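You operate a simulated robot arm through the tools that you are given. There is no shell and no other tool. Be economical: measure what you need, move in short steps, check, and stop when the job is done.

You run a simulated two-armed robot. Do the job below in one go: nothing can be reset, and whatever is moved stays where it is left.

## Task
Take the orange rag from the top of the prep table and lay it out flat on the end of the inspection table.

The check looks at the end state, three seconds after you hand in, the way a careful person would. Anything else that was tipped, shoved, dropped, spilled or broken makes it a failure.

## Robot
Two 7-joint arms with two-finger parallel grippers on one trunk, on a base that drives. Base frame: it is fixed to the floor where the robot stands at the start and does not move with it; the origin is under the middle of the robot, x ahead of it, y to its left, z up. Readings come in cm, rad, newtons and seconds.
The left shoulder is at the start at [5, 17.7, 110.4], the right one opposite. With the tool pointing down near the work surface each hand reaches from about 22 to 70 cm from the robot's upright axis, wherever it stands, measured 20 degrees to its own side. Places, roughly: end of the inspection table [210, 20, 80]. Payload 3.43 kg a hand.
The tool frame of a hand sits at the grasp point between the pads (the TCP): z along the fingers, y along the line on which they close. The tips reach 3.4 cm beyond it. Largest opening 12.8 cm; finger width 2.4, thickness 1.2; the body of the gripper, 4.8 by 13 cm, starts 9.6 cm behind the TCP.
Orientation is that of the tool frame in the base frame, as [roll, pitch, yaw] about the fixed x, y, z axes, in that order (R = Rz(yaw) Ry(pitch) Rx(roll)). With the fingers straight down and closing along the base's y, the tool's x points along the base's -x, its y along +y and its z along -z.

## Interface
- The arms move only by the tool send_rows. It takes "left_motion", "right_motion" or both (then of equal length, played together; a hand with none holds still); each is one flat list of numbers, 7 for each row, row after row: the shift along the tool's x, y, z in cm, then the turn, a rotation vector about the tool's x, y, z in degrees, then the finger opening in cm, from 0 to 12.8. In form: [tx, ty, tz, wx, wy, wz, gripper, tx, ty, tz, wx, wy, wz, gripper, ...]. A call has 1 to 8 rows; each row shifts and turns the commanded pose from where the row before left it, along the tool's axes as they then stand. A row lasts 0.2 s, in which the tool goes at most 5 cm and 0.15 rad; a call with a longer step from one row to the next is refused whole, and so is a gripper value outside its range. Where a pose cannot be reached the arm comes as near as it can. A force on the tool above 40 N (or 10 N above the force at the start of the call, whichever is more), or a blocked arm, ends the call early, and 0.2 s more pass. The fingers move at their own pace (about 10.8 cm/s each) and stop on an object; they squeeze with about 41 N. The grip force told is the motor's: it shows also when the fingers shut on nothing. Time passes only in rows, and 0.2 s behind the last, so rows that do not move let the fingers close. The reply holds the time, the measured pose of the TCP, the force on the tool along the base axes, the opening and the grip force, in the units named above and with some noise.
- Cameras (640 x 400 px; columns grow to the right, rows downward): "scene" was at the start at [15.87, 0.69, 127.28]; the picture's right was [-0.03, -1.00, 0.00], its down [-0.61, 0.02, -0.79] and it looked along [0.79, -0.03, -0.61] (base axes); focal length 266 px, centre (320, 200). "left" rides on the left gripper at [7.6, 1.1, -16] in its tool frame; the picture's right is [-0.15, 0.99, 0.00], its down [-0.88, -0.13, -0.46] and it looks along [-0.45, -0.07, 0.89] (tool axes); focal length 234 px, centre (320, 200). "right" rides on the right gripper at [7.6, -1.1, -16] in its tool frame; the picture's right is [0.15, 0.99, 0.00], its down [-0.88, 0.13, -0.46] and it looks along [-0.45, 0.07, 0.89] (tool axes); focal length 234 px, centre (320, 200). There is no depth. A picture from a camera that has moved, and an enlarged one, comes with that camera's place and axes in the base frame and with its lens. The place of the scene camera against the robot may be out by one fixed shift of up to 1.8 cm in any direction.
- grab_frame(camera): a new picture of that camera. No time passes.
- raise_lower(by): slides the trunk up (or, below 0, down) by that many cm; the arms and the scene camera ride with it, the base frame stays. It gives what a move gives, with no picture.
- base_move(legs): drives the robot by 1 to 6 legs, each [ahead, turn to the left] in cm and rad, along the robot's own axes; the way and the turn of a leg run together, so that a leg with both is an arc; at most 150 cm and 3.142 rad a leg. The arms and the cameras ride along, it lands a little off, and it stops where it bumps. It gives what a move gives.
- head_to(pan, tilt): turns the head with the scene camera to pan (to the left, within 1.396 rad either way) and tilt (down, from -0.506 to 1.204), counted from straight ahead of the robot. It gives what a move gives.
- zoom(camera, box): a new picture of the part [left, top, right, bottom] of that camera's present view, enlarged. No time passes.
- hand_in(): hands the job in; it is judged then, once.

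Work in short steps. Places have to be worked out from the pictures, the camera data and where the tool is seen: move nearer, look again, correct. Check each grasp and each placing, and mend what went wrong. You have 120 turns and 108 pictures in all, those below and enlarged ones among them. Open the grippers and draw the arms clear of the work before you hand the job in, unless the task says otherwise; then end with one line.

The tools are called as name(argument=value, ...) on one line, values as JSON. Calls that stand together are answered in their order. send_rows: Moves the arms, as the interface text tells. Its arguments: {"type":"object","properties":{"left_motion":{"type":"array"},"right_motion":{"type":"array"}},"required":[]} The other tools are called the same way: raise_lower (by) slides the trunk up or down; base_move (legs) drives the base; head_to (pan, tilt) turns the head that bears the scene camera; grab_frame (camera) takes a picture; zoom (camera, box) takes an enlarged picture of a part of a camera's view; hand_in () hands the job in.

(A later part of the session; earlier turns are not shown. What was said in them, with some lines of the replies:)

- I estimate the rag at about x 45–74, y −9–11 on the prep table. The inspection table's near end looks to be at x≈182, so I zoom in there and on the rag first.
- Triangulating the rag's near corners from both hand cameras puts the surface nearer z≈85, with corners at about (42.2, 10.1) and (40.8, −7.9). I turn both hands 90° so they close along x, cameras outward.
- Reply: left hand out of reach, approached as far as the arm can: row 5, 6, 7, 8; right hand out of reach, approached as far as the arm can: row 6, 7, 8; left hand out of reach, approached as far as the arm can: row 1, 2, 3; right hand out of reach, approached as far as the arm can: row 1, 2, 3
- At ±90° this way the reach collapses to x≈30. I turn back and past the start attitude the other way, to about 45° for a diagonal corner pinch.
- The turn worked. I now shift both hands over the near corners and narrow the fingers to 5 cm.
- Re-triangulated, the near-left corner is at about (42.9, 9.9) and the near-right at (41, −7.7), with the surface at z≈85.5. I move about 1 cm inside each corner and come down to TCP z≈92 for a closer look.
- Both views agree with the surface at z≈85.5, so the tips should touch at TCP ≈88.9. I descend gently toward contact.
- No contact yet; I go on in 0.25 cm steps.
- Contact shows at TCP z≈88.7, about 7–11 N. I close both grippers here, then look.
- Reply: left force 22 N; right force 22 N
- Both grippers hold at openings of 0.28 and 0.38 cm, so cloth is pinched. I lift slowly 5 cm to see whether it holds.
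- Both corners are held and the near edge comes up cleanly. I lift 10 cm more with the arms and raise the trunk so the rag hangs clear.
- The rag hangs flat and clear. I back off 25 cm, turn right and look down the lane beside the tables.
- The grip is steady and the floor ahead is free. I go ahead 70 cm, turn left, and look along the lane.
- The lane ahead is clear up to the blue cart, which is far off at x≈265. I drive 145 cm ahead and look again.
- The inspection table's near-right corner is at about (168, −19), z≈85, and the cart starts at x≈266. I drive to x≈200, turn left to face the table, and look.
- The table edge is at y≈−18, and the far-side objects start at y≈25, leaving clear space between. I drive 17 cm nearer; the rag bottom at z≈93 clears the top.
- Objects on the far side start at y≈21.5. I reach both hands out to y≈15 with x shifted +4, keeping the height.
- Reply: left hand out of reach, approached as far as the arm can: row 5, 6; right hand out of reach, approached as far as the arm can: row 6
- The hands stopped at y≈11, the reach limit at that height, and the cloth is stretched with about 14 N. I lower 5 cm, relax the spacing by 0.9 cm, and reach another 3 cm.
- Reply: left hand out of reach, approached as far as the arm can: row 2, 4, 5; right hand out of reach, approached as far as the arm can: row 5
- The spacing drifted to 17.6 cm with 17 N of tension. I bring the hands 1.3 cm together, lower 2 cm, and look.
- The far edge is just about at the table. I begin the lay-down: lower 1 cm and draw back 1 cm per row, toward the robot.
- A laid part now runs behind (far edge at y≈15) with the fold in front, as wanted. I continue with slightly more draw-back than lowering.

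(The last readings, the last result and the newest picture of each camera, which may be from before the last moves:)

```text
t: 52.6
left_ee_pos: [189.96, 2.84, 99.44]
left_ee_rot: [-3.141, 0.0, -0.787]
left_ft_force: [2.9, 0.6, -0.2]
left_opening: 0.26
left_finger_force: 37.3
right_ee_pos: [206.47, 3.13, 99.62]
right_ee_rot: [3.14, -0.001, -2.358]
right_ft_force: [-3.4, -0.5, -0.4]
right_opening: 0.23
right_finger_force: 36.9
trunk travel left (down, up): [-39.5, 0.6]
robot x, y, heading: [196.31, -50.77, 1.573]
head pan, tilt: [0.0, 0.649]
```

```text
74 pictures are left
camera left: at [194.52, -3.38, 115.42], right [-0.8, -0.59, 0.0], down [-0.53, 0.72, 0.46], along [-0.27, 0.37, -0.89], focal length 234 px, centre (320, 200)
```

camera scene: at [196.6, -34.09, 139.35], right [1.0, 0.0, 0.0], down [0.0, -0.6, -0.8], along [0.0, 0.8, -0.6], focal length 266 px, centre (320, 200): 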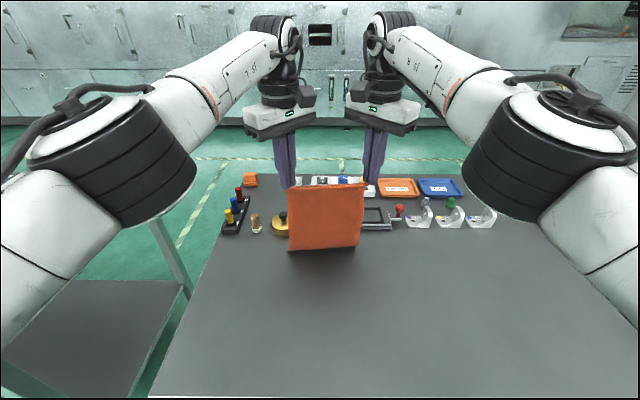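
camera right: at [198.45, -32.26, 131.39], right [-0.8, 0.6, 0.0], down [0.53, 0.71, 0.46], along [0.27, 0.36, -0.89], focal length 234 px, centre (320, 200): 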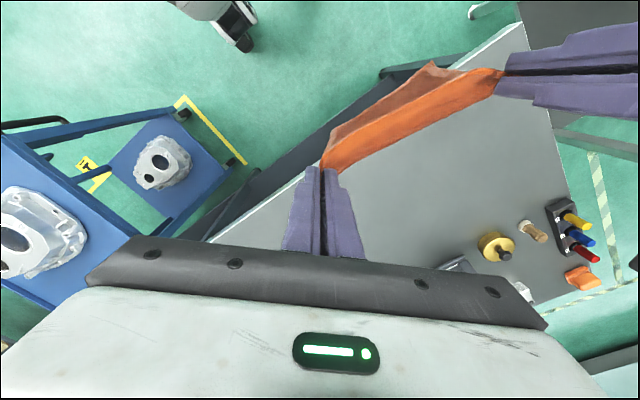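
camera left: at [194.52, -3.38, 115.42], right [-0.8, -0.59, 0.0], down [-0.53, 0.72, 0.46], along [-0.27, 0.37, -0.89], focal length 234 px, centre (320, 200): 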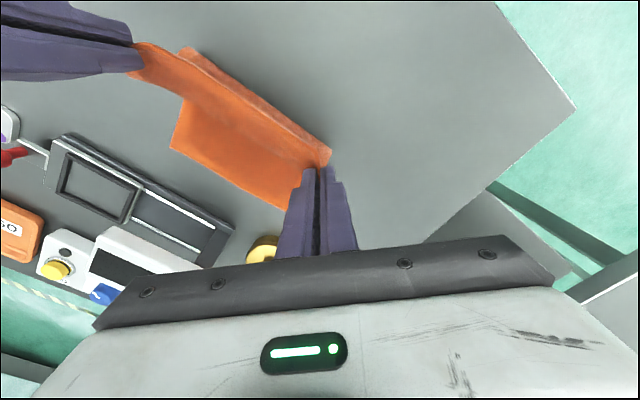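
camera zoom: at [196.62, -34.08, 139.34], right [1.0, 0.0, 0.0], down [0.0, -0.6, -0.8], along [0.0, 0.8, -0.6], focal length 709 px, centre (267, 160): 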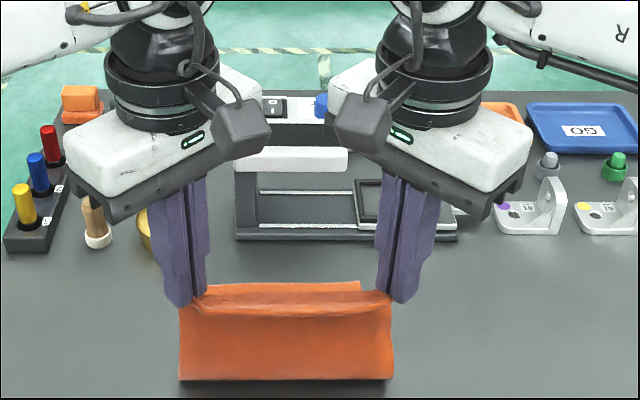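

The far part lies flat behind. I continue the same way for six rows.

send_rows(left_motion=[0.92, 0.92, 1, 0, 0, 0, 0, 0.92, 0.92, 1, 0, 0, 0, 0, 0.92, 0.92, 1, 0, 0, 0, 0, 0.92, 0.92, 1, 0, 0, 0, 0, 0.92, 0.92, 1, 0, 0, 0, 0, 0.92, 0.92, 1, 0, 0, 0, 0, 0, 0, 0, 0, 0, 0, 0], right_motion=[0.92, -0.92, 1, 0, 0, 0, 0, 0.92, -0.92, 1, 0, 0, 0, 0, 0.92, -0.92, 1, 0, 0, 0, 0, 0.92, -0.92, 1, 0, 0, 0, 0, 0.92, -0.92, 1, 0, 0, 0, 0, 0.92, -0.92, 1, 0, 0, 0, 0, 0, 0, 0, 0, 0, 0, 0])

grab_frame(camera="scene")

grab_frame(camera="left")

grab_frame(camera="right")

```text
t: 54.2
left_ee_pos: [189.98, -5.01, 93.42]
left_ee_rot: [-3.14, 0.0, -0.787]
left_ft_force: [3.5, -0.9, -0.4]
left_opening: 0.24
left_finger_force: 37.2
right_ee_pos: [206.5, -4.64, 93.68]
right_ee_rot: [-3.141, 0.0, -2.357]
right_ft_force: [-3.6, -0.2, 0.6]
right_opening: 0.22
right_finger_force: 37.0
trunk travel left (down, up): [-39.5, 0.6]
robot x, y, heading: [196.68, -50.77, 1.571]
head pan, tilt: [0.0, 0.649]
```

```text
73 pictures are left
camera scene: at [196.62, -34.08, 139.34], right [1.0, 0.0, 0.0], down [0.0, -0.6, -0.8], along [0.0, 0.8, -0.6], focal length 266 px, centre (320, 200)
```

scene: 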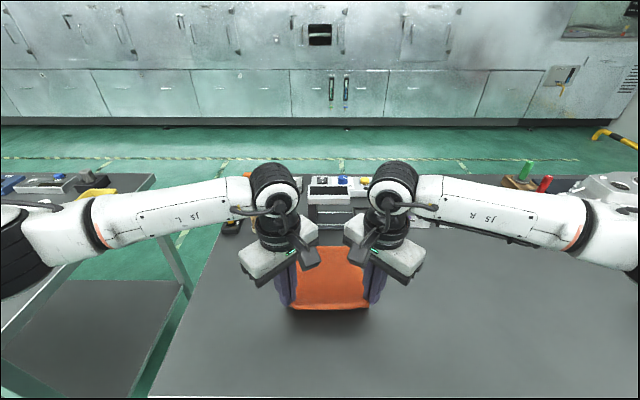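

```text
72 pictures are left
camera left: at [194.51, -11.17, 109.5], right [-0.8, -0.59, 0.0], down [-0.53, 0.72, 0.46], along [-0.27, 0.37, -0.89], focal length 234 px, centre (320, 200)
```

left: 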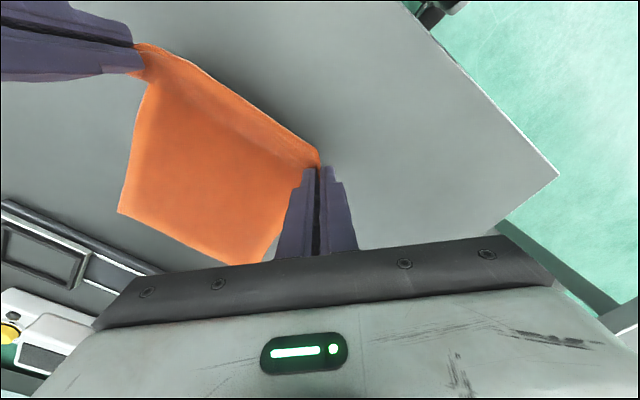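

```text
71 pictures are left
camera right: at [201.89, -10.78, 109.59], right [-0.8, 0.6, 0.0], down [0.53, 0.71, 0.46], along [0.27, 0.37, -0.89], focal length 234 px, centre (320, 200)
```

right: 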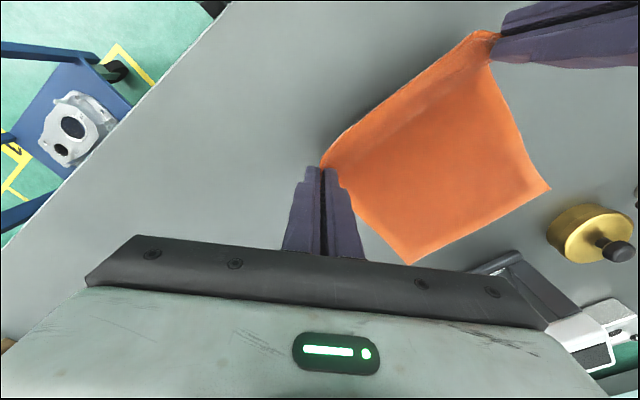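

Nearly done: the far edge is at y≈14.4 and the hands at y≈−5. I lower the rest, 4.4 cm, with a little draw-back.

send_rows(left_motion=[0.6, 0.6, 1.2, 0, 0, 0, 0, 0.5, 0.5, 1.2, 0, 0, 0, 0, 0.4, 0.4, 1.0, 0, 0, 0, 0, 0.2, 0.2, 0.7, 0, 0, 0, 0, 0, 0, 0.3, 0, 0, 0, 0], right_motion=[0.6, -0.6, 1.3, 0, 0, 0, 0, 0.6, -0.6, 1.3, 0, 0, 0, 0, 0.5, -0.5, 1.0, 0, 0, 0, 0, 0.3, -0.3, 0.75, 0, 0, 0, 0, 0, 0, 0.3, 0, 0, 0, 0])

grab_frame(camera="left")

grab_frame(camera="right")

```text
t: 55.4
left_ee_pos: [190.12, -7.43, 89.18]
left_ee_rot: [-3.141, 0.001, -0.788]
left_ft_force: [1.8, -0.1, 0.5]
left_opening: 0.24
left_finger_force: 37.4
right_ee_pos: [206.46, -7.4, 89.2]
right_ee_rot: [3.14, -0.001, -2.358]
right_ft_force: [-1.4, -0.6, 5.5]
right_opening: 0.23
right_finger_force: 36.8
trunk travel left (down, up): [-39.5, 0.6]
robot x, y, heading: [196.32, -50.96, 1.573]
head pan, tilt: [0.0, 0.649]
```

```text
70 pictures are left
camera left: at [194.61, -13.56, 105.13], right [-0.8, -0.59, 0.0], down [-0.53, 0.72, 0.46], along [-0.27, 0.37, -0.89], focal length 234 px, centre (320, 200)
```

left: 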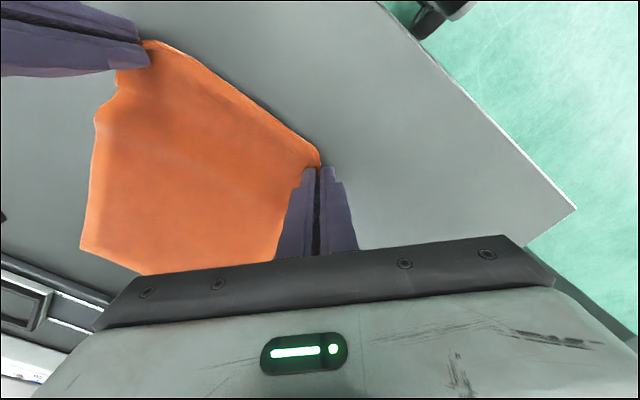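

```text
69 pictures are left
camera right: at [201.8, -13.59, 105.05], right [-0.8, 0.6, 0.0], down [0.53, 0.71, 0.46], along [0.27, 0.37, -0.89], focal length 234 px, centre (320, 200)
```

right: 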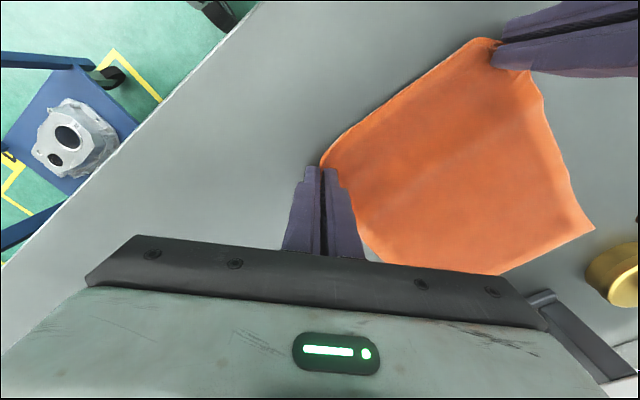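

The rag is down and the right tips touch the table. I open both to 3 cm in place, then look before lifting.

send_rows(left_motion=[0, 0, 0, 0, 0, 0, 1, 0, 0, 0, 0, 0, 0, 2, 0, 0, 0, 0, 0, 0, 3.5, 0, 0, 0, 0, 0, 0, 3.5], right_motion=[0, 0, -0.2, 0, 0, 0, 1, 0, 0, 0, 0, 0, 0, 2, 0, 0, 0, 0, 0, 0, 3.5, 0, 0, 0, 0, 0, 0, 3.5])

grab_frame(camera="left")

grab_frame(camera="right")

```text
t: 56.4
left_ee_pos: [190.06, -7.4, 89.19]
left_ee_rot: [3.14, -0.001, -0.787]
left_ft_force: [0.6, 0.2, 0.3]
left_opening: 3.5
left_finger_force: 0.0
right_ee_pos: [206.34, -7.37, 89.24]
right_ee_rot: [3.141, 0.001, -2.357]
right_ft_force: [-0.4, 0.2, 0.5]
right_opening: 3.48
right_finger_force: 0.1
trunk travel left (down, up): [-39.5, 0.6]
robot x, y, heading: [196.51, -50.67, 1.571]
head pan, tilt: [0.0, 0.649]
```

```text
68 pictures are left
camera left: at [194.62, -13.51, 105.13], right [-0.8, -0.59, 0.0], down [-0.53, 0.72, 0.46], along [-0.27, 0.37, -0.89], focal length 234 px, centre (320, 200)
```

left: 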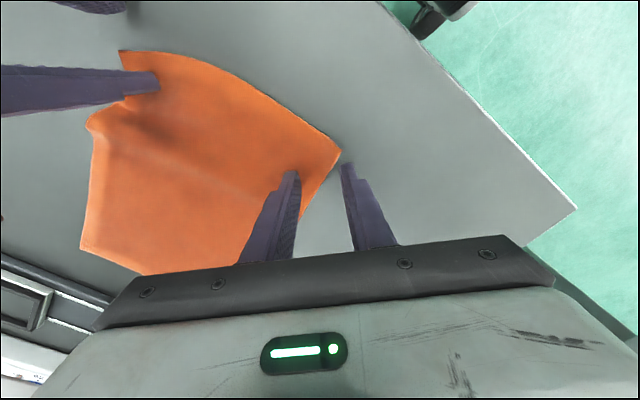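

```text
67 pictures are left
camera right: at [201.81, -13.59, 105.15], right [-0.8, 0.6, 0.0], down [0.53, 0.71, 0.46], along [0.27, 0.37, -0.89], focal length 234 px, centre (320, 200)
```

right: 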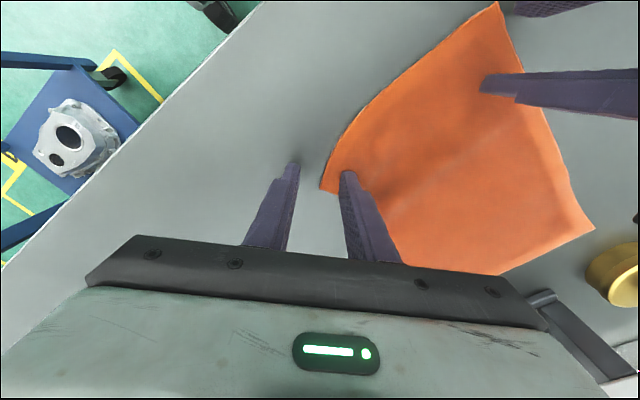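

Released, and the corners have spread out. I lift both hands straight up about 12 cm and look at the rag.

send_rows(left_motion=[0, 0, -1, 0, 0, 0, 3.5, 0, 0, -3, 0, 0, 0, 3.5, 0, 0, -4, 0, 0, 0, 3.5, 0, 0, -4, 0, 0, 0, 3.5], right_motion=[0, 0, -1, 0, 0, 0, 3.5, 0, 0, -3, 0, 0, 0, 3.5, 0, 0, -4, 0, 0, 0, 3.5, 0, 0, -4, 0, 0, 0, 3.5])

base_move(legs=[[-32, 0]])

grab_frame(camera="scene")

grab_frame(camera="left")

```text
t: 57.4
left_ee_pos: [190.09, -7.43, 101.04]
left_ee_rot: [-3.141, 0.0, -0.786]
left_ft_force: [-0.5, -0.2, 0.1]
left_opening: 3.49
left_finger_force: 0.1
right_ee_pos: [206.57, -7.38, 101.13]
right_ee_rot: [3.141, 0.001, -2.359]
right_ft_force: [-0.8, 0.4, -0.2]
right_opening: 3.48
right_finger_force: 0.0
trunk travel left (down, up): [-39.5, 0.6]
robot x, y, heading: [196.55, -50.6, 1.572]
head pan, tilt: [0.0, 0.649]
```

```text
t: 59.5
left_ee_pos: [190.17, -39.18, 101.11]
left_ee_rot: [-3.14, 0.001, -0.785]
left_ft_force: [-0.4, 0.4, 0.3]
left_opening: 3.49
left_finger_force: 0.1
right_ee_pos: [206.57, -39.37, 101.2]
right_ee_rot: [3.141, -0.001, -2.356]
right_ft_force: [0.9, 0.4, 0.0]
right_opening: 3.48
right_finger_force: 0.1
trunk travel left (down, up): [-39.5, 0.6]
robot x, y, heading: [196.56, -82.71, 1.576]
head pan, tilt: [0.0, 0.649]
```

```text
66 pictures are left
camera scene: at [196.69, -66.0, 139.36], right [1.0, 0.0, 0.0], down [0.0, -0.6, -0.8], along [0.0, 0.8, -0.6], focal length 266 px, centre (320, 200)
```

scene: 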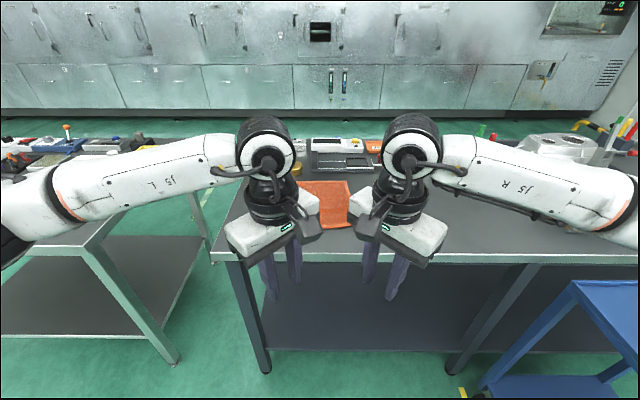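

```text
65 pictures are left
camera left: at [194.74, -45.43, 117.09], right [-0.8, -0.6, 0.0], down [-0.53, 0.71, 0.46], along [-0.27, 0.37, -0.89], focal length 234 px, centre (320, 200)
```

left: 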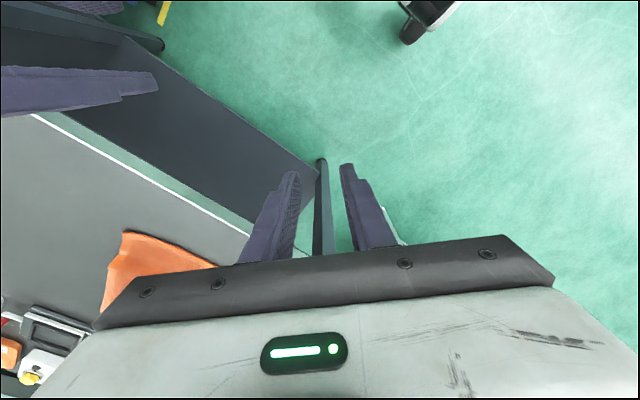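

The arms hide the rag in the scene view. I spread the hands 15 cm each outward and zoom in on it.

send_rows(left_motion=[-2.65, 2.66, 0, 0, 0, 0, 3.5, -2.65, 2.66, 0, 0, 0, 0, 3.5, -2.65, 2.66, 0, 0, 0, 0, 3.5, -2.65, 2.66, 0, 0, 0, 0, 3.5], right_motion=[-2.66, -2.65, 0, 0, 0, 0, 3.5, -2.66, -2.65, 0, 0, 0, 0, 3.5, -2.66, -2.65, 0, 0, 0, 0, 3.5, -2.66, -2.65, 0, 0, 0, 0, 3.5])

zoom(camera="scene", box=[200, 120, 440, 270])

```text
t: 60.5
left_ee_pos: [175.03, -39.44, 101.35]
left_ee_rot: [-3.14, 0.0, -0.786]
left_ft_force: [-0.9, 0.0, 0.3]
left_opening: 3.5
left_finger_force: 0.0
right_ee_pos: [221.56, -39.0, 101.14]
right_ee_rot: [-3.141, 0.001, -2.357]
right_ft_force: [-0.4, -0.3, 0.0]
right_opening: 3.49
right_finger_force: 0.2
trunk travel left (down, up): [-39.5, 0.6]
robot x, y, heading: [196.24, -82.68, 1.572]
head pan, tilt: [0.0, 0.649]
```

```text
2.67 times, centred on (320, 195) of scene
camera zoom: at [196.69, -65.98, 139.36], right [1.0, 0.0, 0.0], down [0.0, -0.6, -0.8], along [0.0, 0.8, -0.6], focal length 709 px, centre (320, 213)
```

zoom: 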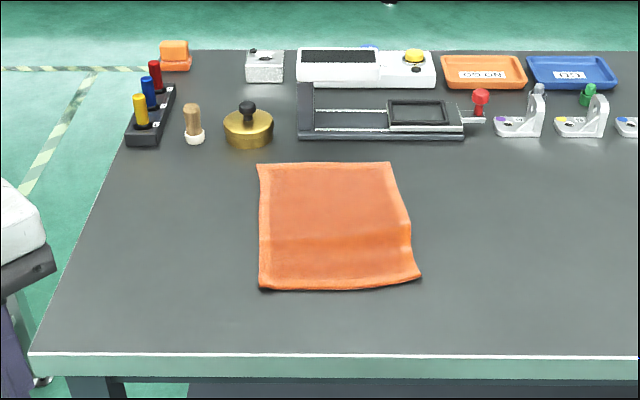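

The rag lies flat at full size, about y −8 to 17 and x 189 to 206. Nothing else has moved, the grippers are open and the arms are clear, so I hand in.

hand_in()

```text
The job is handed in.
```

The orange rag is laid out flat on the end of the inspection table, with the grippers open, the arms drawn clear, and nothing else seen to have moved; the job is handed in.
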